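You operate a simulated robot arm through the tools that you are given. There is no shell and no other tool. Be economical: measure what you need, move in short steps, check, and stop when the job is done.

You are at the controls of a simulated two-armed robot. One attempt, no reset.

## Task
Shut the silver can in the steel pot and pump to the green.
Fine: blue lever to SHUT; hold the red pump while you pump; stop with the needle in the green. Set down upright: silver can.

It is judged by the outcome, as a careful person would: the job done as asked, and still so three seconds after it is handed in. It fails if anything else is knocked over, pushed out of place, dropped, spilled or broken.

## Robot
Two 7-joint arms with two-finger parallel grippers on one trunk, on a base that drives. Base frame: it is fixed to the floor where the robot stands at the start and does not move with it; the origin is under the middle of the robot, x ahead of it, y to its left, z up. Lengths are in m, angles in degrees, forces in N, time in s.
The left shoulder is at the start at [0.07, 0.13, 1.212], the right one opposite. With the tool pointing down near the work surface each hand reaches from about 0.2 to 0.52 m from the robot's upright axis, wherever it stands, measured 20 degrees to its own side. Places, roughly: blue vent lever [0.7, -0.1, 0.9]; inside of the steel pot [0.5, 0, 0.9]; pot lid [0.5, 0, 1]; pump plunger [0.8, -0.1, 1]; vacuum gauge [0.6, 0, 1]. Payload 1.57 kg a hand.
Tool frame (each hand has its own): the origin (TCP) lies between the finger pads and is the grasp point; the fingertips stand 0.03 m ahead of it; z points along the fingers, y is the line along which they close. Largest opening 0.08 m; finger width 0.017, thickness 0.012; the body of the gripper, 0.04 by 0.082 m, starts 0.08 m behind the TCP.
Orientation is that of the tool frame in the base frame, as [roll, pitch, yaw] about the fixed x, y, z axes, in that order (R = Rz(yaw) Ry(pitch) Rx(roll)). With the fingers straight down and closing along the base's y, the tool's x points along the base's -x, its y along +y and its z along -z.

## Interface
- The arms move only by the tool drive_tool. It takes "left_increments", "right_increments" or both (then of equal length, played together; a hand with none holds still); each is a list of rows, each a list of 6 numbers: the shift along the tool's x, y, z in units of 25 mm (1.0 is 25 mm), then the turn, a rotation vector about the tool's x, y, z in units of 8 degrees (1.0 is 8 degrees). In form: [[x, y, z, wx, wy, wz], ...]. A call has 1 to 12 rows; each row shifts and turns the commanded pose from where the row before left it, along the tool's axes as they then stand. "left_hand" and "right_hand" are, for a hand that has rows, the opening, from 0 (shut) to 1 (fully open), set as the call begins (left out, the last holds). A call with a number of a shift or a turn outside -1 to 1 is refused whole. A row lasts 0.2 s, in which the tool goes at most 0.05 m and 8.6 degrees; a call with a longer step from one row to the next is refused whole, and so is a gripper value outside its range. A pose out of reach is approached as far as the arm can. The call stops where the force on the tool passes 40 N (or 10 N more than at its start, if that is more) or the arm is blocked; 0.2 s more then pass. Each finger travels about 0.108 m/s and halts on what it meets, pressing with about 25 N; the grip force reading is that of the motor and also rises with nothing between the fingers. The clock runs only during rows and for 0.2 s after the last one: add rows that do not move to give the fingers time. It gives the time, the measured TCP pose, the force on the tool (base axes), the opening and the grip force at its end, in the units of the frame above (readings bear some noise), with the torque about the TCP (base axes, N m) and any sound that the robot's microphone picked up.
- Cameras (640 x 400 px; columns grow to the right, rows downward): "scene" is now at [0.138, -0.0165, 1.4426]; the picture's right is [-0.19, -0.98, 0.00], its down [-0.56, 0.11, -0.82] and it looks along [0.80, -0.16, -0.57] (base axes); focal length 272 px, centre (320, 200). "left" rides on the left gripper at [0.072, 0.007, -0.122] in its tool frame; the picture's right is [-0.09, 1.00, 0.00], its down [-0.84, -0.08, -0.54] and it looks along [-0.54, -0.05, 0.84] (tool axes); focal length 238 px, centre (320, 200). "right" rides on the right gripper at [0.072, -0.007, -0.122] in its tool frame; the picture's right is [0.09, 1.00, 0.00], its down [-0.84, 0.08, -0.54] and it looks along [-0.54, 0.05, 0.84] (tool axes); focal length 238 px, centre (320, 200). There is no depth. A picture from a camera that has moved, and an enlarged one, comes with that camera's place and axes in the base frame and with its lens.
- snapshot(camera): a new picture of that camera. No time passes.
- lift_body(by): slides the trunk up (or, below 0, down) by that many m; the arms and the scene camera ride with it, the base frame stays. It gives what a move gives, with no picture.
- base_move(legs): drives the robot by 1 to 6 legs, each [ahead, left, turn to the left] in m, m and degrees, along the robot's own axes; the way and the turn of a leg run together, so that a leg with both is an arc; at most 1.5 m and 180 degrees a leg. The arms and the cameras ride along, it lands a little off, and it stops where it bumps. It gives what a move gives.
- head_to(pan, tilt): turns the head with the scene camera to pan (to the left, within 86 degrees either way) and tilt (down, from -29 to 69), counted from straight ahead of the robot. It gives what a move gives.
- enlarge(camera, box): a new picture of the part [left, top, right, bottom] of that camera's present view, enlarged. No time passes.
- job_done(): hands the job in; it is judged then, once.

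Work in short steps. Places have to be worked out from the pictures, the camera data and where the tool is seen: move nearer, look again, correct. Check each grasp and each placing, and mend what went wrong. You have 120 turns and 108 pictures in all, those below and enlarged ones among them. Open the grippers and draw the arms clear of the work before you hand the job in, unless the task says otherwise; then end with one line.

The tools are called after ">>>" by a JSON object that holds its "op" and its "data". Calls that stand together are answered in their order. drive_tool: Moves the arms, as the interface text tells. Its arguments: {"type":"object","properties":{"left_increments":{"type":"array"},"left_hand":{"type":"number"},"right_increments":{"type":"array"},"right_hand":{"type":"number"}},"required":[]} The other tools are called the same way: lift_body (by) slides the trunk up or down; base_move (legs) drives the base; head_to (pan, tilt) turns the head that bears the scene camera; snapshot (camera) takes a picture; enlarge (camera, box) takes an enlarged picture of a part of a camera's view; job_done () hands the job in.

At the start:

```text
time: 0.0
left_position: [0.3421, 0.1112, 1.2871]
left_tool_rot: [-179.8, 0.2, -179.9]
left_contact_force: [0.6, -0.2, -0.1]
left_moment: [-0.01, 0.0, 0.01]
left_grip_width: 0.08
left_grasp_force: 0.1
right_position: [0.3303, -0.1829, 1.2876]
right_tool_rot: [179.9, 0.0, -179.9]
right_contact_force: [-0.2, 0.1, 0.2]
right_moment: [-0.01, 0.01, -0.02]
right_grip_width: 0.0799
right_grasp_force: 0.0
trunk travel left (down, up): [-0.85, 0.09]
robot x, y, heading: [0.0003, 0.0016, 0.0]
head pan, tilt: [-11.1, 35.0]
```

scene: 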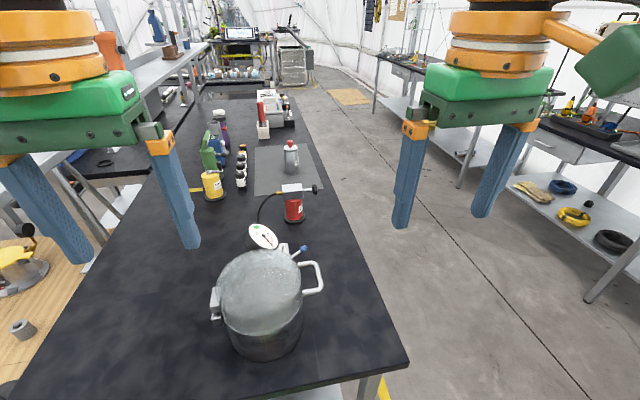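
right: 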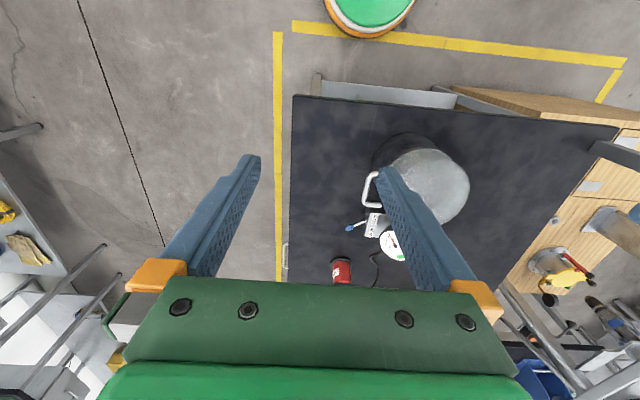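
left: 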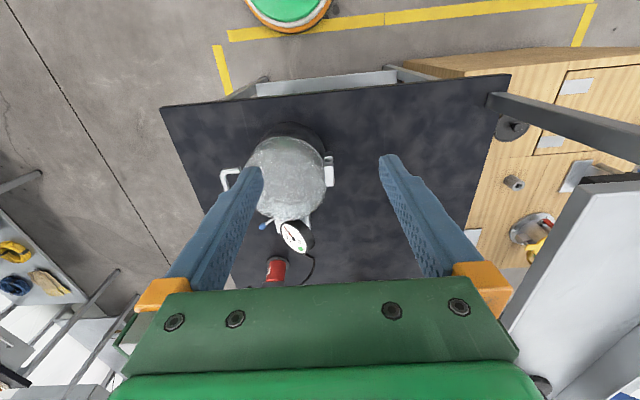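

The pot with its lid is near, the red pump is beyond it and a silver can with a red top is on the grey mat. I look closer.

>>> {"op": "enlarge", "data": {"camera": "scene", "box": [200, 220, 340, 360]}}

>>> {"op": "enlarge", "data": {"camera": "scene", "box": [190, 80, 350, 230]}}

```text
2.86 times, centred on (270, 290) of scene
camera zoom: at [0.138, -0.0165, 1.4426], right [-0.19, -0.98, 0.0], down [-0.56, 0.11, -0.82], along [0.8, -0.16, -0.57], focal length 776 px, centre (463, -57)
```

zoom: 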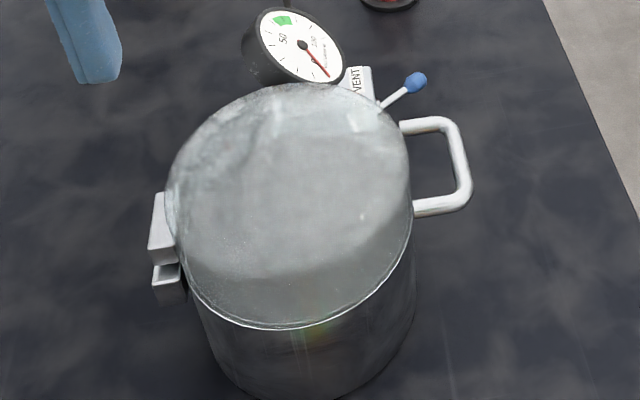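

```text
2.67 times, centred on (270, 155) of scene
camera zoom: at [0.138, -0.0165, 1.4426], right [-0.19, -0.98, 0.0], down [-0.56, 0.11, -0.82], along [0.8, -0.16, -0.57], focal length 725 px, centre (453, 320)
```

zoom: 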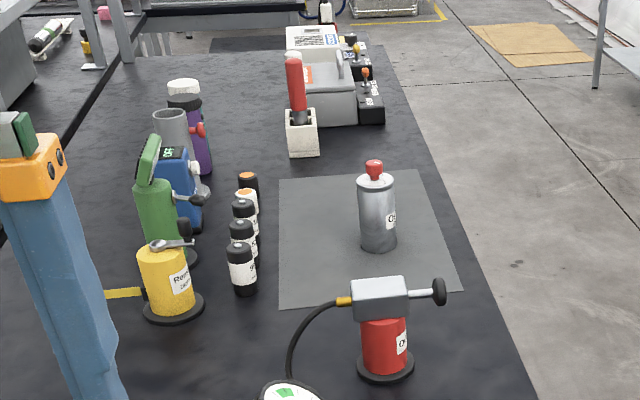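

I enlarge the wrist views of the pot to understand the lid, handle and clamp.

>>> {"op": "enlarge", "data": {"camera": "left", "box": [200, 100, 360, 290]}}

>>> {"op": "enlarge", "data": {"camera": "right", "box": [310, 120, 500, 290]}}

```text
2.11 times, centred on (280, 195) of left
camera zoom: at [0.2702, 0.117, 1.4097], right [0.09, 1.0, 0.0], down [0.84, -0.07, 0.54], along [0.54, -0.05, -0.84], focal length 502 px, centre (404, 210)
```

zoom: 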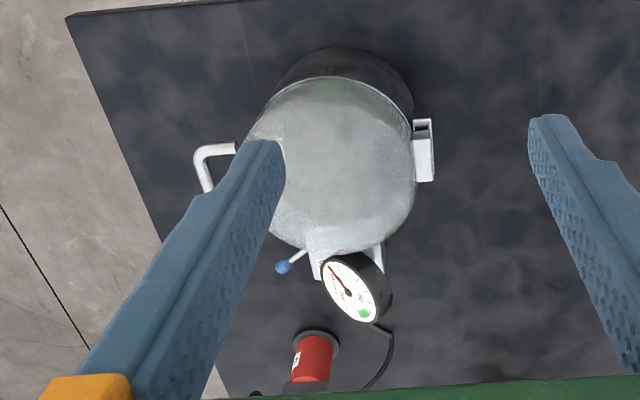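

```text
2.35 times, centred on (405, 205) of right
camera zoom: at [0.2589, -0.1904, 1.41], right [-0.09, 1.0, 0.0], down [0.84, 0.08, 0.54], along [0.54, 0.05, -0.84], focal length 561 px, centre (120, 188)
```

zoom: 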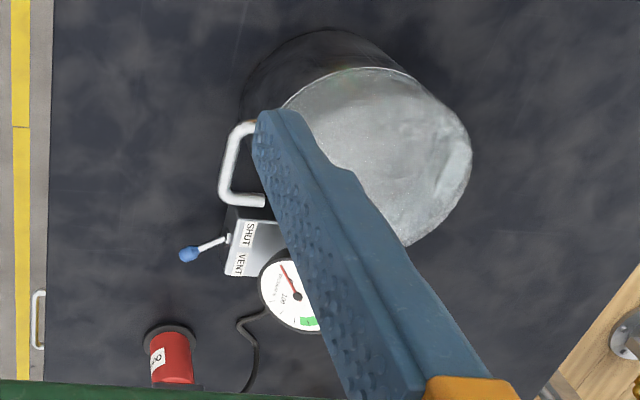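

I zoom in tightly on the bracket on the left of the pot, on the handle and on the vent.

>>> {"op": "enlarge", "data": {"camera": "scene", "box": [200, 270, 260, 330]}}

>>> {"op": "enlarge", "data": {"camera": "scene", "box": [245, 220, 335, 300]}}

```text
6.67 times, centred on (230, 300) of scene
camera zoom: at [0.138, -0.0165, 1.4426], right [-0.19, -0.98, 0.0], down [-0.56, 0.11, -0.82], along [0.8, -0.16, -0.57], focal length 1812 px, centre (920, -467)
```

zoom: 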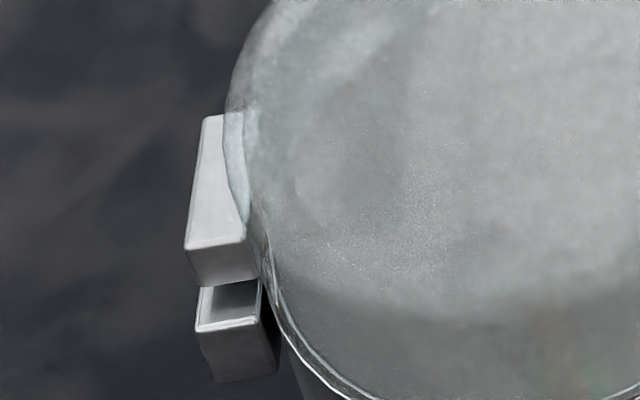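

```text
5.00 times, centred on (290, 260) of scene
camera zoom: at [0.138, -0.0165, 1.4426], right [-0.19, -0.98, 0.0], down [-0.56, 0.11, -0.82], along [0.8, -0.16, -0.57], focal length 1359 px, centre (470, -100)
```

zoom: 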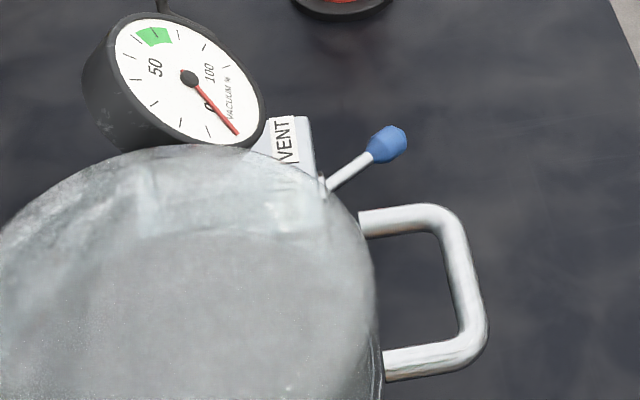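

The lid is glass on a hinge at the left (+y), with the handle on the right (-y); handle bar judged at about (0.51, -0.09, 0.98). I bring the right hand above it to look closer.

>>> {"op": "drive_tool", "data": {"right_increments": [[-0.85, 0.45, 0.9, 0, 0, 0], [-0.85, 0.45, 0.9, 0, 0, 0], [-0.85, 0.45, 0.9, 0, 0, 0], [-0.85, 0.45, 0.9, 0, 0, 0], [-0.85, 0.45, 0.9, 0, 0, 0], [-0.85, 0.45, 0.9, 0, 0, 0], [-0.85, 0.45, 0.9, 0, 0, 0], [-0.85, 0.45, 0.9, 0, 0, 0]], "right_hand": 1}}

>>> {"op": "snapshot", "data": {"camera": "right"}}

>>> {"op": "snapshot", "data": {"camera": "scene"}}

```text
time: 1.8
left_position: [0.3418, 0.1107, 1.2884]
left_tool_rot: [-179.7, 0.0, -179.8]
left_contact_force: [0.8, 0.4, 0.8]
left_moment: [-0.04, 0.03, -0.01]
left_grip_width: 0.0799
left_grasp_force: 0.0
right_position: [0.4721, -0.0941, 1.0994]
right_tool_rot: [180.0, 0.1, 179.9]
right_contact_force: [-0.3, -0.3, 0.4]
right_moment: [0.03, 0.02, -0.04]
right_grip_width: 0.0799
right_grasp_force: 0.1
right hand out of reach, approached as far as the arm can: row 7, 8
trunk travel left (down, up): [-0.85, 0.09]
robot x, y, heading: [0.0002, 0.0007, 0.1]
head pan, tilt: [-11.1, 35.0]
```

```text
98 pictures are left
camera right: at [0.3998, -0.1008, 1.2223], right [-0.09, 1.0, 0.0], down [0.84, 0.08, 0.54], along [0.54, 0.05, -0.84], focal length 238 px, centre (320, 200)
```

right: 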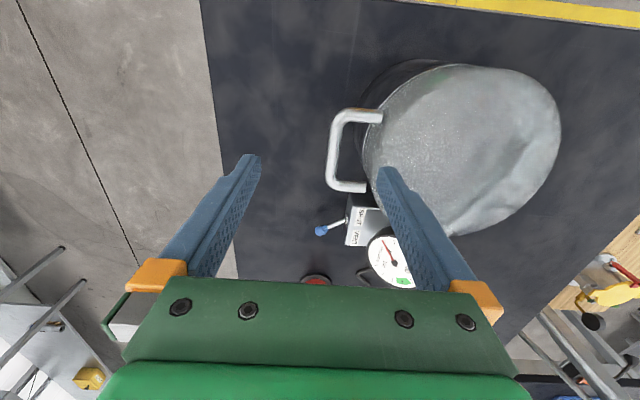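

```text
97 pictures are left
camera scene: at [0.1386, -0.0162, 1.4425], right [-0.19, -0.98, 0.0], down [-0.56, 0.11, -0.82], along [0.8, -0.16, -0.57], focal length 272 px, centre (320, 200)
```

scene: 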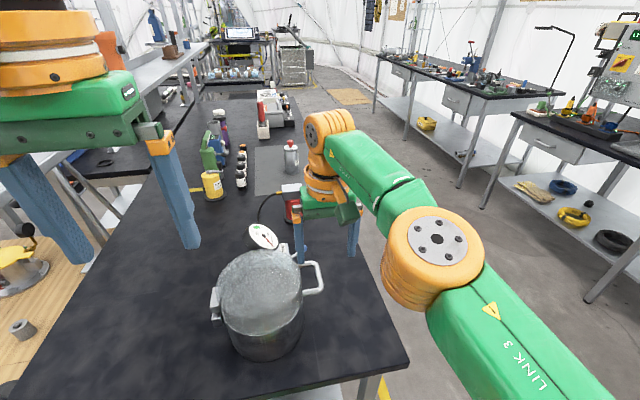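

The two views put the handle bar at about (0.483, -0.082, 1.015), at the limit of reach. I drive ahead 0.08 m.

>>> {"op": "base_move", "data": {"legs": [[0.08, 0, 0]]}}

>>> {"op": "snapshot", "data": {"camera": "right"}}

>>> {"op": "snapshot", "data": {"camera": "scene"}}

```text
time: 2.9
left_position: [0.4107, 0.1107, 1.2897]
left_tool_rot: [-179.7, 0.5, -180.0]
left_contact_force: [-0.7, 0.0, -0.2]
left_moment: [0.02, -0.07, 0.0]
left_grip_width: 0.0799
left_grasp_force: 0.1
right_position: [0.5419, -0.0939, 1.1031]
right_tool_rot: [-180.0, 0.5, 180.0]
right_contact_force: [-0.3, -0.2, 0.3]
right_moment: [-0.03, -0.05, 0.0]
right_grip_width: 0.0801
right_grasp_force: 0.0
trunk travel left (down, up): [-0.85, 0.09]
robot x, y, heading: [0.0781, 0.0041, 0.1]
head pan, tilt: [-11.1, 35.0]
```

```text
96 pictures are left
camera right: at [0.4688, -0.1012, 1.2258], right [-0.09, 1.0, 0.0], down [0.83, 0.08, 0.55], along [0.55, 0.05, -0.84], focal length 238 px, centre (320, 200)
```

right: 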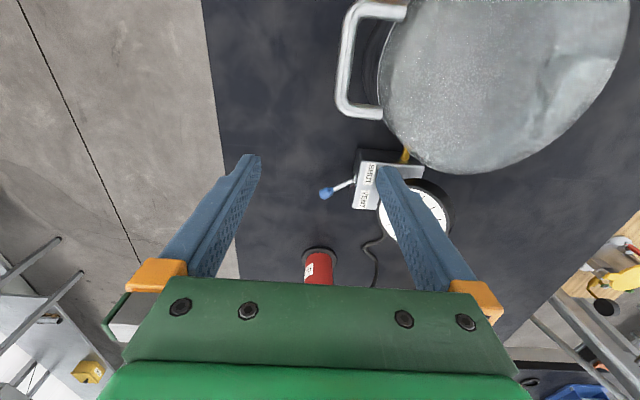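

```text
95 pictures are left
camera scene: at [0.206, -0.0164, 1.4436], right [-0.19, -0.98, 0.0], down [-0.56, 0.11, -0.82], along [0.81, -0.16, -0.57], focal length 272 px, centre (320, 200)
```

scene: 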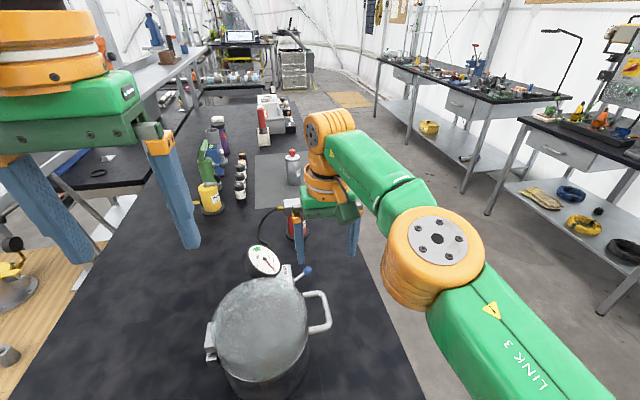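

The bar estimate is confirmed at (0.481, -0.080, 1.015). I move over it, narrow the fingers and stop just above.

>>> {"op": "drive_tool", "data": {"right_increments": [[0.8, 0.15, 0, 0, 0, 0], [0.8, 0.15, 0, 0, 0, 0], [0.8, 0.15, 0.3, 0, 0, 0], [0, 0, 0.3, 0, 0, 0]], "right_hand": 0.38}}

>>> {"op": "snapshot", "data": {"camera": "right"}}

>>> {"op": "enlarge", "data": {"camera": "scene", "box": [240, 220, 400, 340]}}

```text
time: 3.9
left_position: [0.4209, 0.1086, 1.2872]
left_tool_rot: [-179.8, 0.0, -179.9]
left_contact_force: [0.7, 0.4, 0.4]
left_moment: [0.01, 0.03, -0.01]
left_grip_width: 0.0799
left_grasp_force: 0.1
right_position: [0.4903, -0.0819, 1.0843]
right_tool_rot: [179.9, 0.0, 179.8]
right_contact_force: [0.0, 0.1, 0.2]
right_moment: [-0.02, 0.0, -0.03]
right_grip_width: 0.0304
right_grasp_force: 0.0
trunk travel left (down, up): [-0.85, 0.09]
robot x, y, heading: [0.0789, -0.0013, -0.1]
head pan, tilt: [-11.1, 35.0]
```

```text
94 pictures are left
camera right: at [0.4177, -0.0899, 1.207], right [-0.09, 1.0, 0.0], down [0.84, 0.08, 0.54], along [0.54, 0.05, -0.84], focal length 238 px, centre (320, 200)
```

right: 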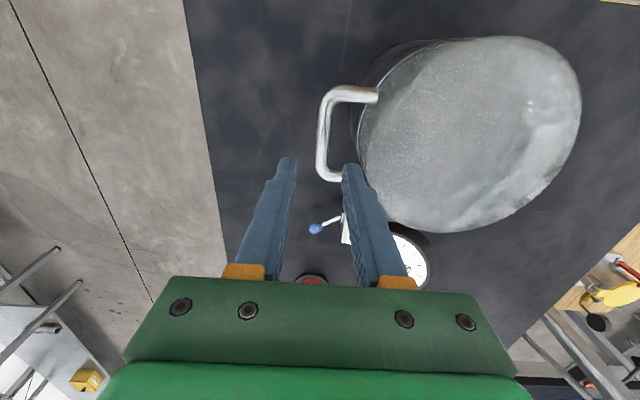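

```text
3.33 times, centred on (320, 280) of scene
camera zoom: at [0.2175, -0.0168, 1.4423], right [-0.19, -0.98, 0.0], down [-0.56, 0.11, -0.82], along [0.8, -0.16, -0.58], focal length 906 px, centre (320, -67)
```

zoom: 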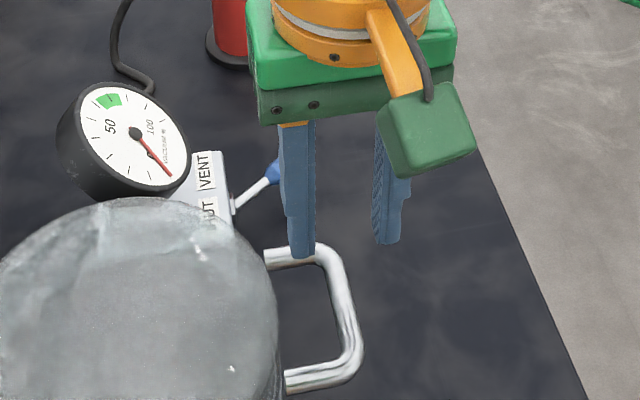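

The bar is at about (0.483, -0.083, 1.013), right below the fingers. I go down over it, then check.

>>> {"op": "drive_tool", "data": {"right_increments": [[0.32, -0.05, 0.7, 0, 0, 0], [0, 0, 0.7, 0, 0, 0], [0, 0, 0.7, 0, 0, 0], [0, 0, 0.7, 0, 0, 0]]}}

>>> {"op": "enlarge", "data": {"camera": "scene", "box": [240, 220, 400, 340]}}

>>> {"op": "enlarge", "data": {"camera": "right", "box": [240, 60, 420, 240]}}

```text
time: 4.8
left_position: [0.4198, 0.11, 1.2877]
left_tool_rot: [-179.8, 0.1, -179.9]
left_contact_force: [0.8, 0.7, -0.3]
left_moment: [-0.04, -0.01, -0.03]
left_grip_width: 0.0799
left_grasp_force: 0.0
right_position: [0.4816, -0.0853, 1.0161]
right_tool_rot: [-179.9, -0.1, -180.0]
right_contact_force: [-0.8, 0.4, -0.1]
right_moment: [0.0, 0.02, 0.01]
right_grip_width: 0.0304
right_grasp_force: 0.0
trunk travel left (down, up): [-0.85, 0.09]
robot x, y, heading: [0.0795, -0.0017, 0.2]
head pan, tilt: [-11.1, 35.0]
```

```text
3.33 times, centred on (320, 280) of scene
camera zoom: at [0.2157, -0.0167, 1.4426], right [-0.19, -0.98, 0.0], down [-0.56, 0.11, -0.82], along [0.8, -0.16, -0.57], focal length 906 px, centre (320, -67)
```

zoom: 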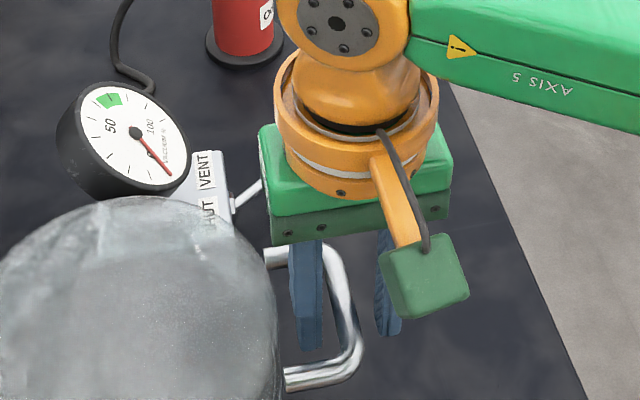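

```text
2.22 times, centred on (330, 150) of right
camera zoom: at [0.4085, -0.0917, 1.1389], right [-0.09, 1.0, 0.0], down [0.84, 0.08, 0.54], along [0.54, 0.05, -0.84], focal length 530 px, centre (298, 311)
```

zoom: 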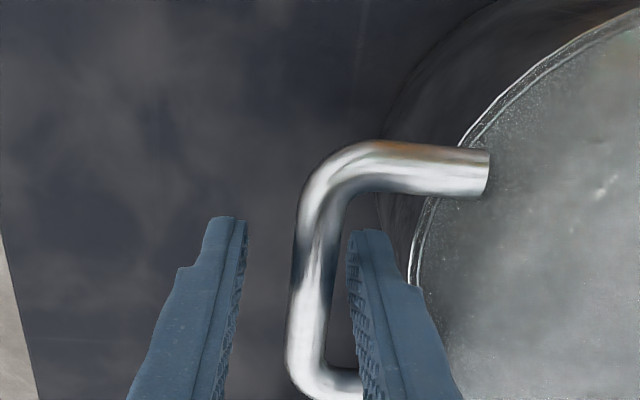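

The bar lies between the fingers. I close on it.

>>> {"op": "drive_tool", "data": {"right_increments": [[0, 0.12, 0, 0, 0, 0], [0, 0, 0, 0, 0, 0], [0, 0, 0, 0, 0, 0]], "right_hand": 0}}

```text
time: 5.7
left_position: [0.4195, 0.1117, 1.2884]
left_tool_rot: [-179.6, 0.1, -179.8]
left_contact_force: [-0.3, -0.5, -0.7]
left_moment: [0.03, 0.0, -0.01]
left_grip_width: 0.0801
left_grasp_force: 0.0
right_position: [0.482, -0.08, 1.0153]
right_tool_rot: [179.9, 0.1, -180.0]
right_contact_force: [0.4, 3.0, -0.6]
right_moment: [0.02, -0.2, 0.52]
right_grip_width: 0.0119
right_grasp_force: 28.9
trunk travel left (down, up): [-0.85, 0.09]
robot x, y, heading: [0.0773, -0.0026, -0.0]
head pan, tilt: [-11.1, 35.0]
```

Gripped (12 mm bar). Taking the hinge at about y 0.118, z 1.0, I lift along the first part of the arc.

>>> {"op": "drive_tool", "data": {"right_increments": [[0, 0.02, -0.48, 0, 0, 0], [0, 0.04, -0.48, 0, 0, 0], [0, 0.07, -0.48, 0, 0, 0], [0, 0.11, -0.47, 0, 0, 0], [0, 0.13, -0.46, 0, 0, 0], [0, 0.16, -0.46, 0, 0, 0]]}}

>>> {"op": "snapshot", "data": {"camera": "scene"}}

```text
time: 7.0
left_position: [0.4186, 0.1253, 1.2869]
left_tool_rot: [-179.1, 0.0, -179.9]
left_contact_force: [-0.2, 0.4, 0.8]
left_moment: [-0.02, -0.02, -0.01]
left_grip_width: 0.08
left_grasp_force: 0.0
right_position: [0.4818, -0.0536, 1.0869]
right_tool_rot: [-179.3, -0.1, -179.9]
right_contact_force: [-8.4, 27.6, -18.5]
right_moment: [-0.06, 0.19, 0.43]
right_grip_width: 0.0118
right_grasp_force: 29.8
trunk travel left (down, up): [-0.85, 0.09]
robot x, y, heading: [0.0779, -0.0014, 0.1]
head pan, tilt: [-11.1, 35.0]
```

```text
90 pictures are left
camera scene: at [0.2151, 0.0011, 1.4425], right [-0.19, -0.98, 0.01], down [-0.56, 0.1, -0.82], along [0.8, -0.16, -0.57], focal length 272 px, centre (320, 200)
```

scene: 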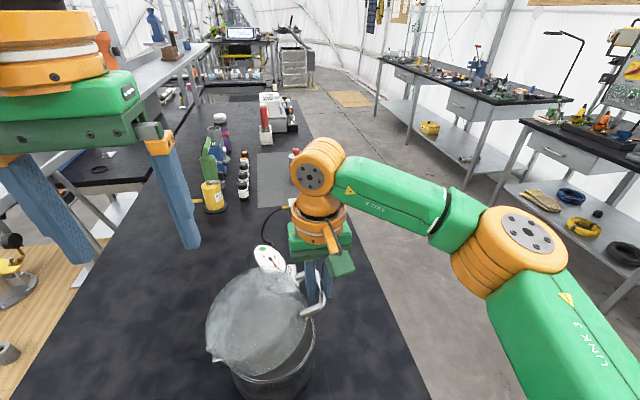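

The inward pull of 33 N shows the handle runs on a steeper arc: hinge more like (y 0.12, z 0.98). I correct the commanded path and go on.

>>> {"op": "drive_tool", "data": {"right_increments": [[0, 0.66, -0.12, 0, 0, 0], [0, 0.2, -0.31, 0, 0, 0], [0, 0.2, -0.31, 0, 0, 0], [0, 0.33, -0.37, 0, 0, 0], [0, 0.33, -0.37, 0, 0, 0]]}}

```text
time: 8.2
left_position: [0.4197, 0.1092, 1.2884]
left_tool_rot: [-179.9, 0.1, -179.9]
left_contact_force: [-0.8, -0.2, 0.1]
left_moment: [0.04, 0.03, 0.02]
left_grip_width: 0.0799
left_grasp_force: 0.0
right_position: [0.4815, -0.0268, 1.1236]
right_tool_rot: [179.9, 0.1, 179.9]
right_contact_force: [-0.7, -1.7, 1.0]
right_moment: [-0.13, 0.29, 0.43]
right_grip_width: 0.0115
right_grasp_force: 29.1
trunk travel left (down, up): [-0.85, 0.09]
robot x, y, heading: [0.0777, -0.0007, 0.0]
head pan, tilt: [-11.1, 35.0]
```

The forces are gone, so the arc fits. Before going on I move the left hand out of the way to the left.

>>> {"op": "drive_tool", "data": {"left_increments": [[0.3, 1, 0, 0, 0, 0], [0.3, 1, 0, 0, 0, 0], [0.3, 1, 0, 0, 0, 0], [0.3, 1, 0, 0, 0, 0], [0.3, 1, 0, 0, 0, 0], [0.3, 1, 0, 0, 0, 0], [0.3, 1, 0, 0, 0, 0], [0.3, 1, 0, 0, 0, 0]]}}

>>> {"op": "drive_tool", "data": {"right_increments": [[0, 0.38, -0.33, 0, 0, 0], [0, 0.38, -0.33, 0, 0, 0], [0, 0.47, -0.32, 0, 0, 0], [0, 0.47, -0.31, 0, 0, 0], [0, 0.51, -0.25, 0, 0, 0], [0, 0.51, -0.24, 0, 0, 0]]}}

>>> {"op": "snapshot", "data": {"camera": "scene"}}

```text
time: 10.0
left_position: [0.3741, 0.2719, 1.2786]
left_tool_rot: [-179.9, 0.5, 179.6]
left_contact_force: [-6.1, -27.4, -2.8]
left_moment: [-0.79, 0.2, 0.06]
left_grip_width: 0.056
left_grasp_force: 0.1
left hand out of reach, approached as far as the arm can: row 7, 8
right_position: [0.4806, -0.0339, 1.1219]
right_tool_rot: [179.1, -0.1, -179.6]
right_contact_force: [3.8, 9.4, -9.0]
right_moment: [0.06, -0.24, 0.42]
right_grip_width: 0.0117
right_grasp_force: 28.9
trunk travel left (down, up): [-0.85, 0.09]
robot x, y, heading: [0.0761, -0.0049, 0.2]
head pan, tilt: [-11.1, 35.0]
stopped in row 8 (left hand): the force on the tool passed its limit at 48 N (the readings are from after the stop); the commanded pose is now the measured one
```

```text
time: 11.4
left_position: [0.3752, 0.2704, 1.2797]
left_tool_rot: [179.8, 0.5, 179.8]
left_contact_force: [-17.2, -24.0, 3.8]
left_moment: [-0.51, 0.49, 0.6]
left_grip_width: 0.0594
left_grasp_force: 0.1
right_position: [0.4736, 0.0221, 1.164]
right_tool_rot: [178.8, 0.1, -179.6]
right_contact_force: [22.5, -0.4, -0.3]
right_moment: [0.01, -0.32, 0.2]
right_grip_width: 0.0117
right_grasp_force: 29.6
right hand out of reach, approached as far as the arm can: row 5, 6
trunk travel left (down, up): [-0.85, 0.09]
robot x, y, heading: [0.0798, -0.0005, 0.0]
head pan, tilt: [-11.1, 35.0]
```

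```text
89 pictures are left
camera scene: at [0.2177, -0.0336, 1.4422], right [-0.19, -0.98, -0.01], down [-0.56, 0.12, -0.82], along [0.8, -0.15, -0.58], focal length 272 px, centre (320, 200)
```

scene: 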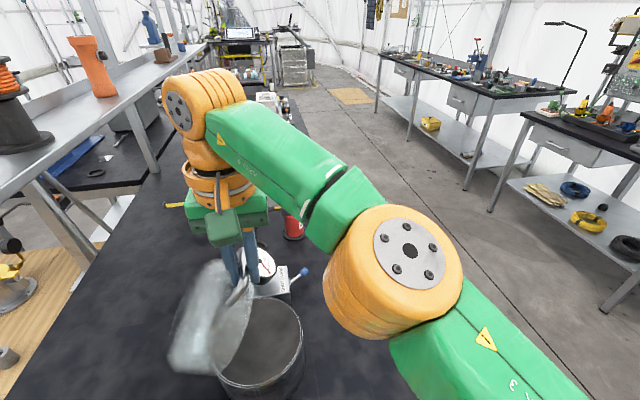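

The left hand is touching the shelf on the left, so I back it off at once. The right hand is at its reach limit with the lid about 65° open, so I tilt its tool to bring the wrist nearer.

>>> {"op": "drive_tool", "data": {"left_increments": [[0.2, -0.8, 0, 0, 0, 0], [0.4, -0.8, 0, 0, 0, 0], [0.4, -0.8, 0, 0, 0, 0], [0.4, -0.5, 0, 0, 0, 0]]}}

>>> {"op": "drive_tool", "data": {"right_increments": [[0, 0, 0, -0.8, 0, 0], [0, 0, 0, -0.8, 0, 0], [0, 0, 0, -0.8, 0, 0], [0, 0, 0, -0.8, 0, 0]]}}

>>> {"op": "snapshot", "data": {"camera": "right"}}

>>> {"op": "snapshot", "data": {"camera": "left"}}

```text
time: 12.4
left_position: [0.3393, 0.2073, 1.2762]
left_tool_rot: [-179.8, 0.4, 179.9]
left_contact_force: [0.0, -0.2, -0.2]
left_moment: [-0.01, 0.0, 0.01]
left_grip_width: 0.08
left_grasp_force: 0.0
right_position: [0.4714, 0.0293, 1.1633]
right_tool_rot: [179.4, -0.1, -179.7]
right_contact_force: [9.3, -9.8, 19.7]
right_moment: [0.03, -0.22, 0.24]
right_grip_width: 0.0113
right_grasp_force: 29.2
trunk travel left (down, up): [-0.85, 0.09]
robot x, y, heading: [0.0785, -0.0003, 0.1]
head pan, tilt: [-11.1, 35.0]
```

```text
time: 13.4
left_position: [0.3375, 0.2115, 1.2761]
left_tool_rot: [-179.6, 0.6, 180.0]
left_contact_force: [-0.2, 0.1, -0.4]
left_moment: [0.0, -0.01, 0.03]
left_grip_width: 0.08
left_grasp_force: 0.1
right_position: [0.4709, 0.0329, 1.163]
right_tool_rot: [153.9, -0.1, -179.6]
right_contact_force: [0.2, -1.8, 2.3]
right_moment: [-0.1, -0.04, -0.1]
right_grip_width: 0.0117
right_grasp_force: 29.1
trunk travel left (down, up): [-0.85, 0.09]
robot x, y, heading: [0.0774, 0.0025, 0.1]
head pan, tilt: [-11.1, 35.0]
```

```text
88 pictures are left
camera right: at [0.3993, -0.0273, 1.2709], right [-0.1, 0.89, 0.44], down [0.84, -0.16, 0.52], along [0.54, 0.42, -0.73], focal length 238 px, centre (320, 200)
```

right: 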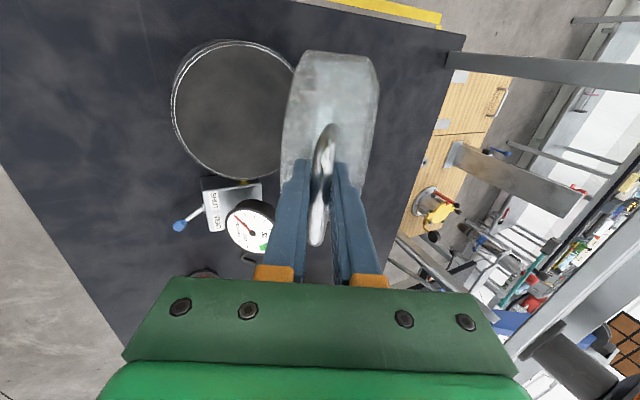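

```text
87 pictures are left
camera left: at [0.2653, 0.2184, 1.3973], right [0.09, 1.0, -0.01], down [0.83, -0.08, 0.55], along [0.55, -0.06, -0.83], focal length 238 px, centre (320, 200)
```

left: 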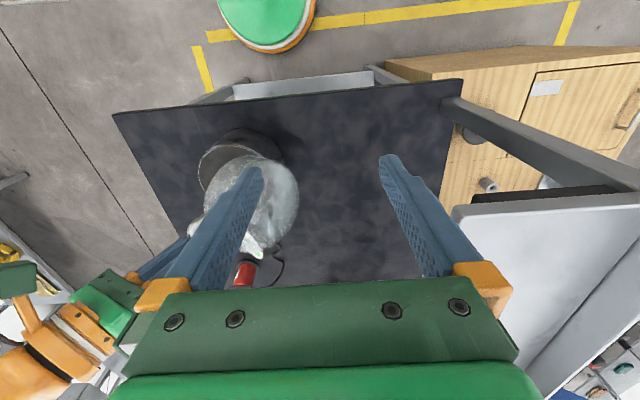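

The pot is empty inside and the tilt took the load off. I carry on toward vertical and beyond.

>>> {"op": "drive_tool", "data": {"right_increments": [[0, 0.52, 0.03, 0, 0, 0], [0, 0.52, 0.03, 0, 0, 0], [0, 0.56, 0.12, 0, 0, 0], [0, 0.56, 0.12, 0, 0, 0], [0, 0.53, 0.19, 0, 0, 0], [0, 0.53, 0.19, 0, 0, 0]]}}

>>> {"op": "snapshot", "data": {"camera": "right"}}

```text
time: 14.8
left_position: [0.3387, 0.2129, 1.2753]
left_tool_rot: [-179.5, 0.7, 179.8]
left_contact_force: [0.4, 0.6, -0.5]
left_moment: [0.02, 0.03, -0.02]
left_grip_width: 0.0804
left_grasp_force: 0.1
right_position: [0.4721, 0.1137, 1.1823]
right_tool_rot: [154.3, 0.0, -179.8]
right_contact_force: [-2.4, -1.8, -3.7]
right_moment: [-0.4, -0.03, -0.39]
right_grip_width: 0.0117
right_grasp_force: 29.2
trunk travel left (down, up): [-0.85, 0.09]
robot x, y, heading: [0.0779, 0.0028, -0.3]
head pan, tilt: [-11.1, 35.0]
```

```text
86 pictures are left
camera right: at [0.3991, 0.0542, 1.2904], right [-0.1, 0.9, 0.43], down [0.84, -0.16, 0.52], along [0.54, 0.41, -0.73], focal length 238 px, centre (320, 200)
```

right: 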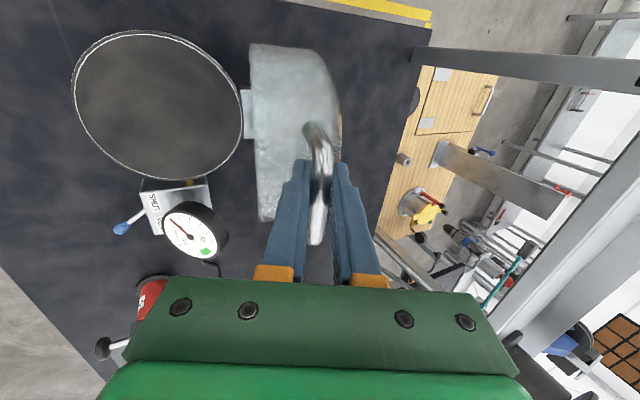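

Smooth so far, now about 88°. I continue past vertical so the lid can rest open.

>>> {"op": "drive_tool", "data": {"right_increments": [[0, 0.5, 0.26, 0, 0, 0], [0, 0.5, 0.26, 0, 0, 0], [0, 0.44, 0.34, 0, 0, 0], [0, 0.44, 0.34, 0, 0, 0]]}}

>>> {"op": "snapshot", "data": {"camera": "scene"}}

```text
time: 15.5
left_position: [0.3411, 0.2118, 1.2747]
left_tool_rot: [-179.6, 0.5, 179.8]
left_contact_force: [-1.0, -0.3, 0.3]
left_moment: [-0.03, 0.0, 0.01]
left_grip_width: 0.0803
left_grasp_force: 0.0
right_position: [0.4705, 0.1314, 1.184]
right_tool_rot: [153.5, 0.5, 179.7]
right_contact_force: [7.5, -0.3, 13.0]
right_moment: [-0.27, 0.79, 0.07]
right_grip_width: 0.0114
right_grasp_force: 28.9
right hand out of reach, approached as far as the arm can: row 2, 3
trunk travel left (down, up): [-0.85, 0.09]
robot x, y, heading: [0.078, 0.002, -0.0]
head pan, tilt: [-11.1, 35.0]
stopped in row 3 (right hand): the force on the tool passed its limit at 52 N (the readings are from after the stop); the commanded pose is now the measured one
```

```text
85 pictures are left
camera scene: at [0.2174, -0.0176, 1.4425], right [-0.19, -0.98, 0.0], down [-0.56, 0.11, -0.82], along [0.8, -0.16, -0.58], focal length 272 px, centre (320, 200)
```

scene: 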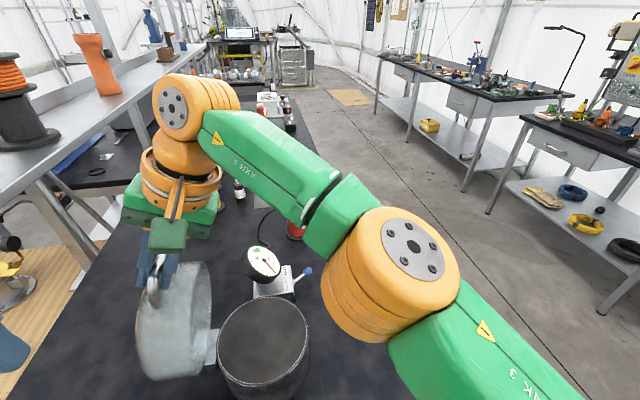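

The handle is at about 93° and at the arm's reach. I loosen the fingers slightly, still straddling the bar, to see which way the lid wants to go.

>>> {"op": "drive_tool", "data": {"right_increments": [[0, 0, 0, 0, 0, 0], [0, 0, 0, 0, 0, 0], [0, 0, 0, 0, 0, 0], [0, 0, 0, 0, 0, 0]], "right_hand": 0.35}}

>>> {"op": "snapshot", "data": {"camera": "right"}}

```text
time: 16.5
left_position: [0.3385, 0.2121, 1.2757]
left_tool_rot: [-179.6, 0.6, 179.8]
left_contact_force: [-0.3, -0.7, -0.3]
left_moment: [0.06, 0.01, -0.01]
left_grip_width: 0.0798
left_grasp_force: 0.0
right_position: [0.4692, 0.1335, 1.1823]
right_tool_rot: [153.5, 0.5, -180.0]
right_contact_force: [12.3, 2.5, 30.2]
right_moment: [-0.06, -0.67, 0.04]
right_grip_width: 0.0144
right_grasp_force: 0.0
trunk travel left (down, up): [-0.85, 0.09]
robot x, y, heading: [0.0771, -0.0001, -0.2]
head pan, tilt: [-11.1, 35.0]
```

```text
84 pictures are left
camera right: at [0.396, 0.0732, 1.289], right [-0.1, 0.89, 0.44], down [0.83, -0.17, 0.53], along [0.55, 0.42, -0.73], focal length 238 px, centre (320, 200)
```

right: 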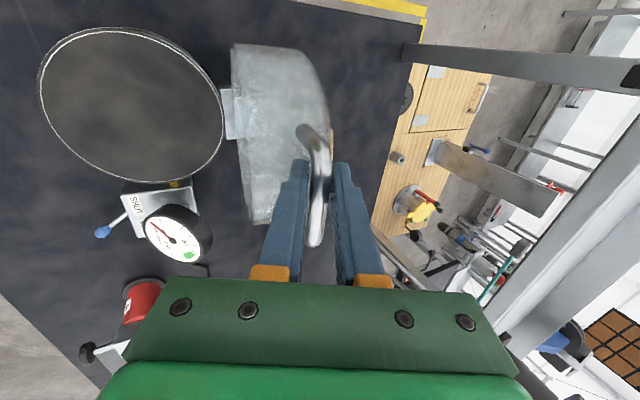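

The fingers opened only to 14 mm and there is a 30 N upward force; I look closely before moving.

>>> {"op": "enlarge", "data": {"camera": "right", "box": [220, 100, 400, 290]}}

>>> {"op": "enlarge", "data": {"camera": "scene", "box": [100, 180, 260, 390]}}

>>> {"op": "enlarge", "data": {"camera": "left", "box": [120, 120, 320, 300]}}

```text
2.11 times, centred on (310, 195) of right
camera zoom: at [0.396, 0.0732, 1.289], right [-0.1, 0.89, 0.44], down [0.83, -0.17, 0.53], along [0.55, 0.42, -0.73], focal length 502 px, centre (341, 210)
```

zoom: 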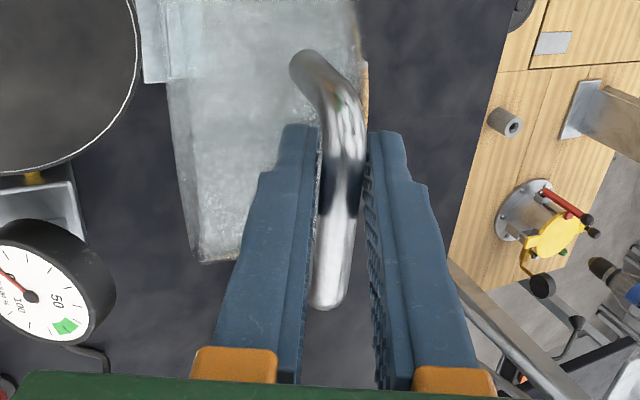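

```text
1.90 times, centred on (180, 285) of scene
camera zoom: at [0.2163, -0.0169, 1.4426], right [-0.19, -0.98, 0.0], down [-0.56, 0.11, -0.82], along [0.8, -0.16, -0.57], focal length 518 px, centre (587, 38)
```

zoom: 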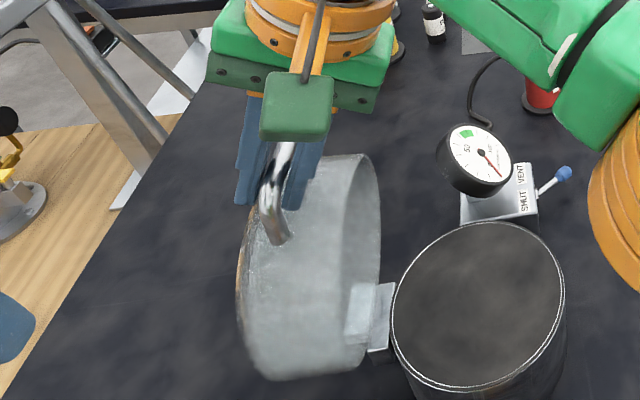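

```text
2.22 times, centred on (220, 210) of left
camera zoom: at [0.2671, 0.2201, 1.397], right [0.1, 1.0, -0.01], down [0.83, -0.08, 0.55], along [0.55, -0.06, -0.83], focal length 530 px, centre (542, 178)
```

zoom: 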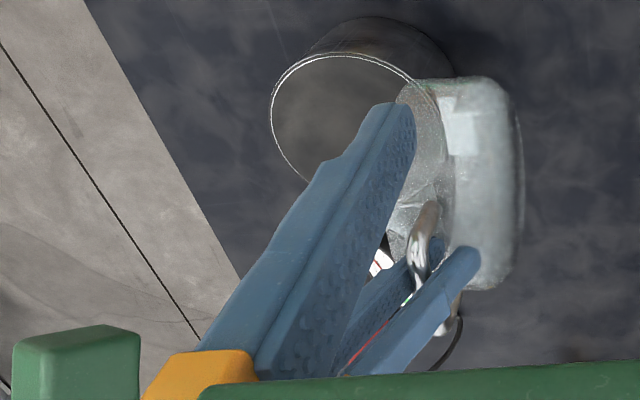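

A fingertip is pressing on the side wall of the tall glass lid. I back off 12 mm along the tool, still straddling the bar.

>>> {"op": "drive_tool", "data": {"right_increments": [[0, 0, -0.25, 0, 0, 0], [0, 0, -0.25, 0, 0, 0], [0, 0, 0, 0, 0, 0]], "right_hand": 0.35}}

>>> {"op": "enlarge", "data": {"camera": "right", "box": [220, 100, 400, 290]}}

```text
time: 17.3
left_position: [0.3394, 0.2127, 1.275]
left_tool_rot: [-179.5, 0.6, 179.9]
left_contact_force: [-0.1, 0.9, 0.0]
left_moment: [0.0, -0.01, -0.01]
left_grip_width: 0.08
left_grasp_force: 0.0
right_position: [0.4676, 0.1285, 1.1918]
right_tool_rot: [153.6, 0.5, -179.9]
right_contact_force: [-0.2, 0.4, -0.1]
right_moment: [0.0, 0.05, -0.01]
right_grip_width: 0.0287
right_grasp_force: 0.1
trunk travel left (down, up): [-0.85, 0.09]
robot x, y, heading: [0.0771, -0.0001, 0.1]
head pan, tilt: [-11.1, 35.0]
```

```text
2.11 times, centred on (310, 195) of right
camera zoom: at [0.3945, 0.0682, 1.2996], right [-0.1, 0.89, 0.44], down [0.83, -0.17, 0.53], along [0.55, 0.42, -0.73], focal length 502 px, centre (341, 210)
```

zoom: 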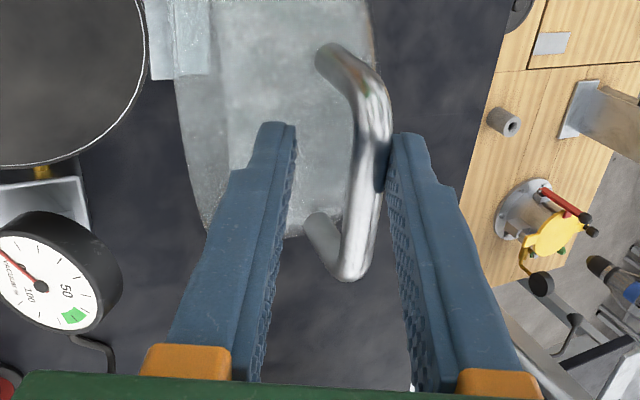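

No force, and the bar leans toward the outer side, so the lid seems to be staying open. I draw the hand back along its axis and watch.

>>> {"op": "drive_tool", "data": {"right_increments": [[0, 0.1, -0.5, 0, 0, 0], [0, 0, -0.5, 0, 0, 0], [0, 0, -0.8, 0, 0, 0], [0, 0, -1, 0, 0, 0]]}}

>>> {"op": "snapshot", "data": {"camera": "right"}}

>>> {"op": "snapshot", "data": {"camera": "scene"}}

```text
time: 18.3
left_position: [0.3395, 0.2116, 1.2761]
left_tool_rot: [-179.7, 0.7, 179.8]
left_contact_force: [0.5, 0.5, 0.2]
left_moment: [0.04, 0.0, -0.03]
left_grip_width: 0.08
left_grasp_force: 0.1
right_position: [0.4602, 0.1009, 1.2393]
right_tool_rot: [153.6, 0.5, 180.0]
right_contact_force: [-0.6, 0.7, -0.4]
right_moment: [-0.01, 0.0, -0.01]
right_grip_width: 0.028
right_grasp_force: 0.2
right hand out of reach, approached as far as the arm can: row 1, 3, 4
trunk travel left (down, up): [-0.85, 0.09]
robot x, y, heading: [0.0765, 0.0009, -0.0]
head pan, tilt: [-11.1, 35.0]
```

```text
79 pictures are left
camera right: at [0.3868, 0.0401, 1.3451], right [-0.1, 0.89, 0.44], down [0.83, -0.17, 0.53], along [0.55, 0.42, -0.73], focal length 238 px, centre (320, 200)
```

right: 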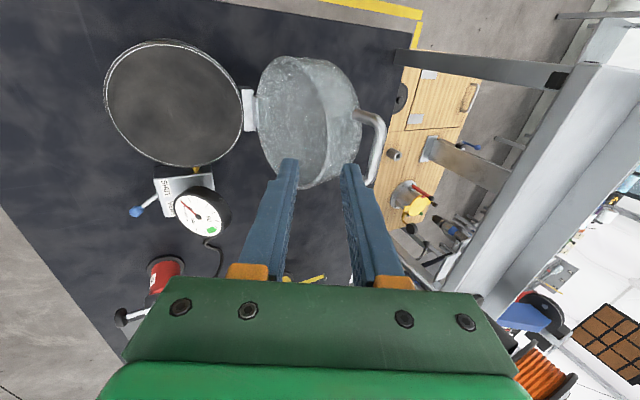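

```text
78 pictures are left
camera scene: at [0.216, -0.0172, 1.4425], right [-0.19, -0.98, 0.0], down [-0.56, 0.11, -0.82], along [0.8, -0.16, -0.57], focal length 272 px, centre (320, 200)
```

scene: 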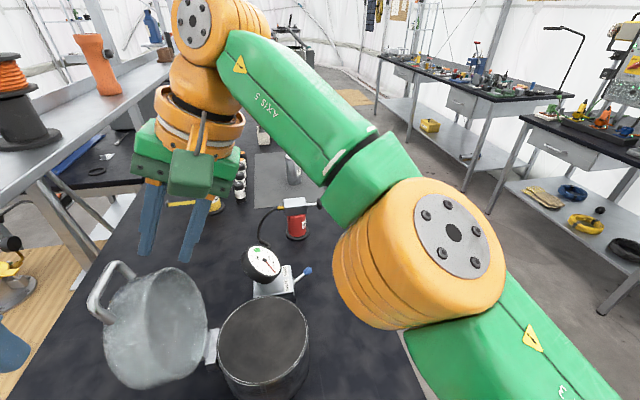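

The lid rests open, leaning back, clear of the pot. I untilt the right hand and bring it back to a carrying pose.

>>> {"op": "drive_tool", "data": {"right_increments": [[0.6, -0.6, -0.9, 0.8, 0, 0], [0.6, -0.6, -0.9, 0.8, 0, 0], [0.6, -0.8, -0.5, 0.8, 0, 0], [0.4, -0.9, -0.3, 0.8, 0, 0], [0, -1, 0, 0, 0, 0], [0, -1, 0, 0, 0, 0], [0, -1, 0, 0, 0, 0], [0, -1, 0, 0, 0, 0], [0, -1, 0, 0, 0, 0], [0, -1, 0, 0, 0, 0], [0, -1, 0, 0, 0, 0]], "right_hand": 1}}

>>> {"op": "base_move", "data": {"legs": [[-0.05, 0, 0], [0, -0.64, 0]]}}

>>> {"op": "snapshot", "data": {"camera": "scene"}}

```text
time: 20.7
left_position: [0.3388, 0.2121, 1.2765]
left_tool_rot: [-179.6, 0.6, 179.9]
left_contact_force: [-0.8, -0.2, 0.3]
left_moment: [0.0, 0.0, 0.0]
left_grip_width: 0.0799
left_grasp_force: 0.1
right_position: [0.4047, -0.1561, 1.2654]
right_tool_rot: [179.3, 0.5, 180.0]
right_contact_force: [-0.2, -0.6, -0.4]
right_moment: [-0.02, 0.0, -0.04]
right_grip_width: 0.0803
right_grasp_force: 0.1
right hand out of reach, approached as far as the arm can: row 3
trunk travel left (down, up): [-0.85, 0.09]
robot x, y, heading: [0.0802, -0.0031, -0.1]
head pan, tilt: [-11.1, 35.0]
```

```text
time: 24.9
left_position: [0.2893, -0.4503, 1.2765]
left_tool_rot: [-179.4, 0.5, 179.0]
left_contact_force: [-0.2, 0.4, 0.1]
left_moment: [-0.01, -0.06, 0.0]
left_grip_width: 0.0801
left_grasp_force: 0.1
right_position: [0.3498, -0.8166, 1.2667]
right_tool_rot: [179.3, 0.5, 179.2]
right_contact_force: [-0.1, 0.4, -0.9]
right_moment: [-0.02, -0.03, -0.02]
right_grip_width: 0.08
right_grasp_force: 0.0
trunk travel left (down, up): [-0.85, 0.09]
robot x, y, heading: [0.0241, -0.6615, -0.6]
head pan, tilt: [-11.1, 35.0]
```

```text
77 pictures are left
camera scene: at [0.1625, -0.6776, 1.4426], right [-0.2, -0.98, 0.0], down [-0.56, 0.12, -0.82], along [0.8, -0.17, -0.57], focal length 272 px, centre (320, 200)
```

scene: 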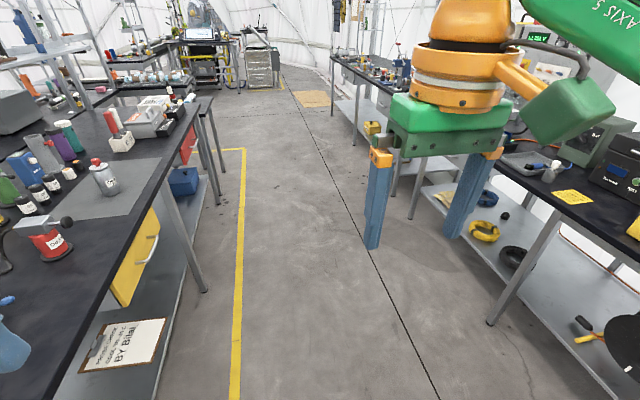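

The aisle is clear. I drive ahead along the table and turn left to face it.

>>> {"op": "base_move", "data": {"legs": [[0.99, 0, 0.6], [0, 0, 90]]}}

>>> {"op": "head_to", "data": {"pan": 0, "tilt": 40}}

>>> {"op": "snapshot", "data": {"camera": "scene"}}

>>> {"op": "snapshot", "data": {"camera": "right"}}

```text
time: 33.8
left_position: [0.8029, -0.4034, 1.2751]
left_tool_rot: [-179.5, 0.6, -90.3]
left_contact_force: [0.1, 0.5, -0.2]
left_moment: [-0.01, 0.0, 0.0]
left_grip_width: 0.0803
left_grasp_force: 0.1
right_position: [1.1693, -0.3371, 1.2677]
right_tool_rot: [179.2, 0.4, -90.0]
right_contact_force: [-0.1, 0.3, -0.1]
right_moment: [-0.02, 0.0, -0.02]
right_grip_width: 0.0799
right_grasp_force: 0.1
trunk travel left (down, up): [-0.85, 0.09]
robot x, y, heading: [1.0155, -0.6632, 90.3]
head pan, tilt: [-11.1, 35.0]
```

```text
time: 34.5
left_position: [0.8026, -0.4028, 1.2762]
left_tool_rot: [-179.5, 0.6, -90.2]
left_contact_force: [0.1, 0.3, 0.2]
left_moment: [0.02, -0.02, -0.02]
left_grip_width: 0.0802
left_grasp_force: 0.1
right_position: [1.1688, -0.3369, 1.2677]
right_tool_rot: [179.2, 0.5, -89.9]
right_contact_force: [0.1, -0.6, 1.0]
right_moment: [-0.03, -0.01, 0.04]
right_grip_width: 0.0801
right_grasp_force: 0.0
trunk travel left (down, up): [-0.85, 0.09]
robot x, y, heading: [1.0156, -0.6644, 90.0]
head pan, tilt: [0.0, 40.0]
```

```text
76 pictures are left
camera scene: at [1.0167, -0.5292, 1.4351], right [1.0, 0.0, 0.0], down [0.0, -0.64, -0.77], along [0.0, 0.77, -0.64], focal length 272 px, centre (320, 200)
```

scene: 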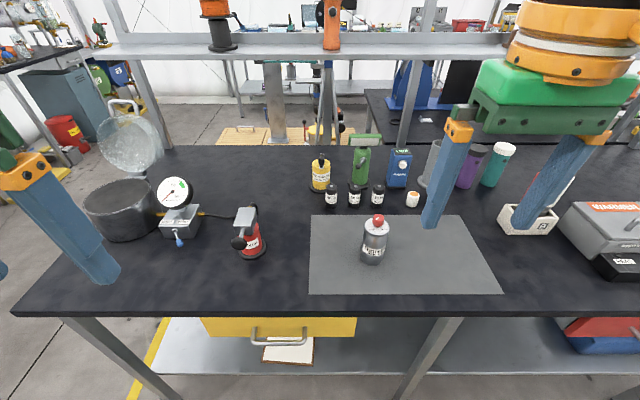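

```text
75 pictures are left
camera right: at [1.1772, -0.4101, 1.389], right [-1.0, -0.09, 0.01], down [-0.07, 0.83, 0.55], along [-0.06, 0.55, -0.83], focal length 238 px, centre (320, 200)
```

right: 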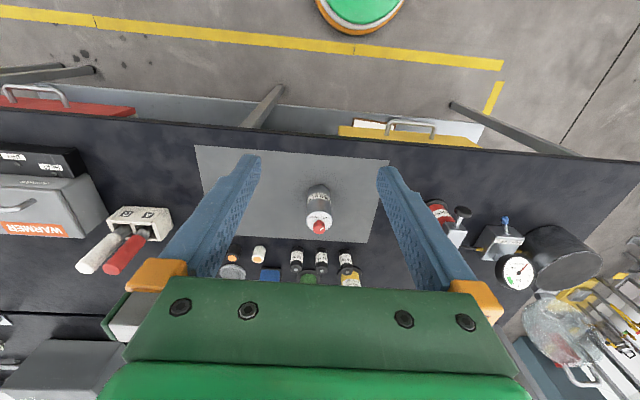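

The can stands at about (1.147, -0.09), base at z 0.87, cap top near 1.02. I drive 0.1 m closer.

>>> {"op": "base_move", "data": {"legs": [[0.1, 0, 0]]}}

>>> {"op": "drive_tool", "data": {"right_increments": [[-0.6, 0.2, 0.9, 0, 0, 0], [-0.6, 0.2, 0.9, 0, 0, 0], [-0.6, 0.2, 0.9, 0, 0, 0], [-0.6, 0.2, 0.9, 0, 0, 0], [-0.6, 0.1, 0.9, 0, 0, 0]]}}

>>> {"op": "snapshot", "data": {"camera": "scene"}}

>>> {"op": "snapshot", "data": {"camera": "right"}}

```text
time: 35.7
left_position: [0.8031, -0.3118, 1.2776]
left_tool_rot: [-179.4, 0.9, -90.2]
left_contact_force: [-0.2, 0.0, 0.8]
left_moment: [0.03, -0.01, 0.02]
left_grip_width: 0.0799
left_grasp_force: 0.0
right_position: [1.1687, -0.2439, 1.2692]
right_tool_rot: [179.2, 0.9, -90.0]
right_contact_force: [0.3, -1.1, 0.9]
right_moment: [0.04, 0.01, 0.03]
right_grip_width: 0.0797
right_grasp_force: 0.1
trunk travel left (down, up): [-0.85, 0.09]
robot x, y, heading: [1.0138, -0.5654, 89.9]
head pan, tilt: [0.0, 40.0]
```

```text
time: 36.9
left_position: [0.8024, -0.3036, 1.2759]
left_tool_rot: [-179.5, 0.6, -90.2]
left_contact_force: [-0.7, -0.2, -1.1]
left_moment: [0.0, 0.01, 0.01]
left_grip_width: 0.0803
left_grasp_force: 0.0
right_position: [1.1453, -0.1604, 1.1558]
right_tool_rot: [179.3, 0.5, -90.0]
right_contact_force: [0.1, 0.8, 0.1]
right_moment: [-0.02, 0.02, -0.01]
right_grip_width: 0.0799
right_grasp_force: 0.0
trunk travel left (down, up): [-0.85, 0.09]
robot x, y, heading: [1.0132, -0.5648, 89.6]
head pan, tilt: [0.0, 40.0]
```

```text
74 pictures are left
camera scene: at [1.0166, -0.4293, 1.435], right [1.0, 0.0, 0.0], down [0.0, -0.64, -0.77], along [0.0, 0.77, -0.64], focal length 272 px, centre (320, 200)
```

scene: 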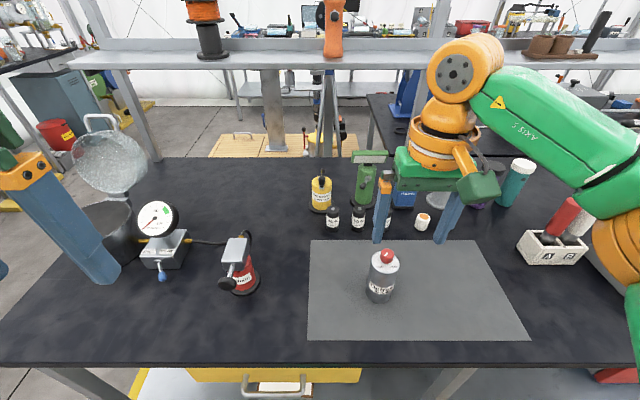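

```text
73 pictures are left
camera right: at [1.1522, -0.2333, 1.2779], right [-1.0, -0.09, 0.01], down [-0.07, 0.83, 0.55], along [-0.06, 0.55, -0.84], focal length 238 px, centre (320, 200)
```

right: 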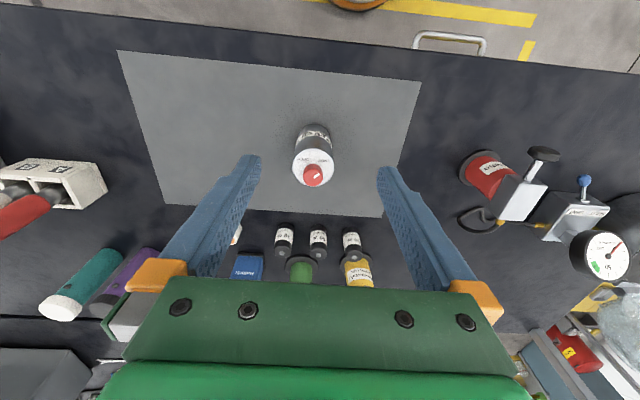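

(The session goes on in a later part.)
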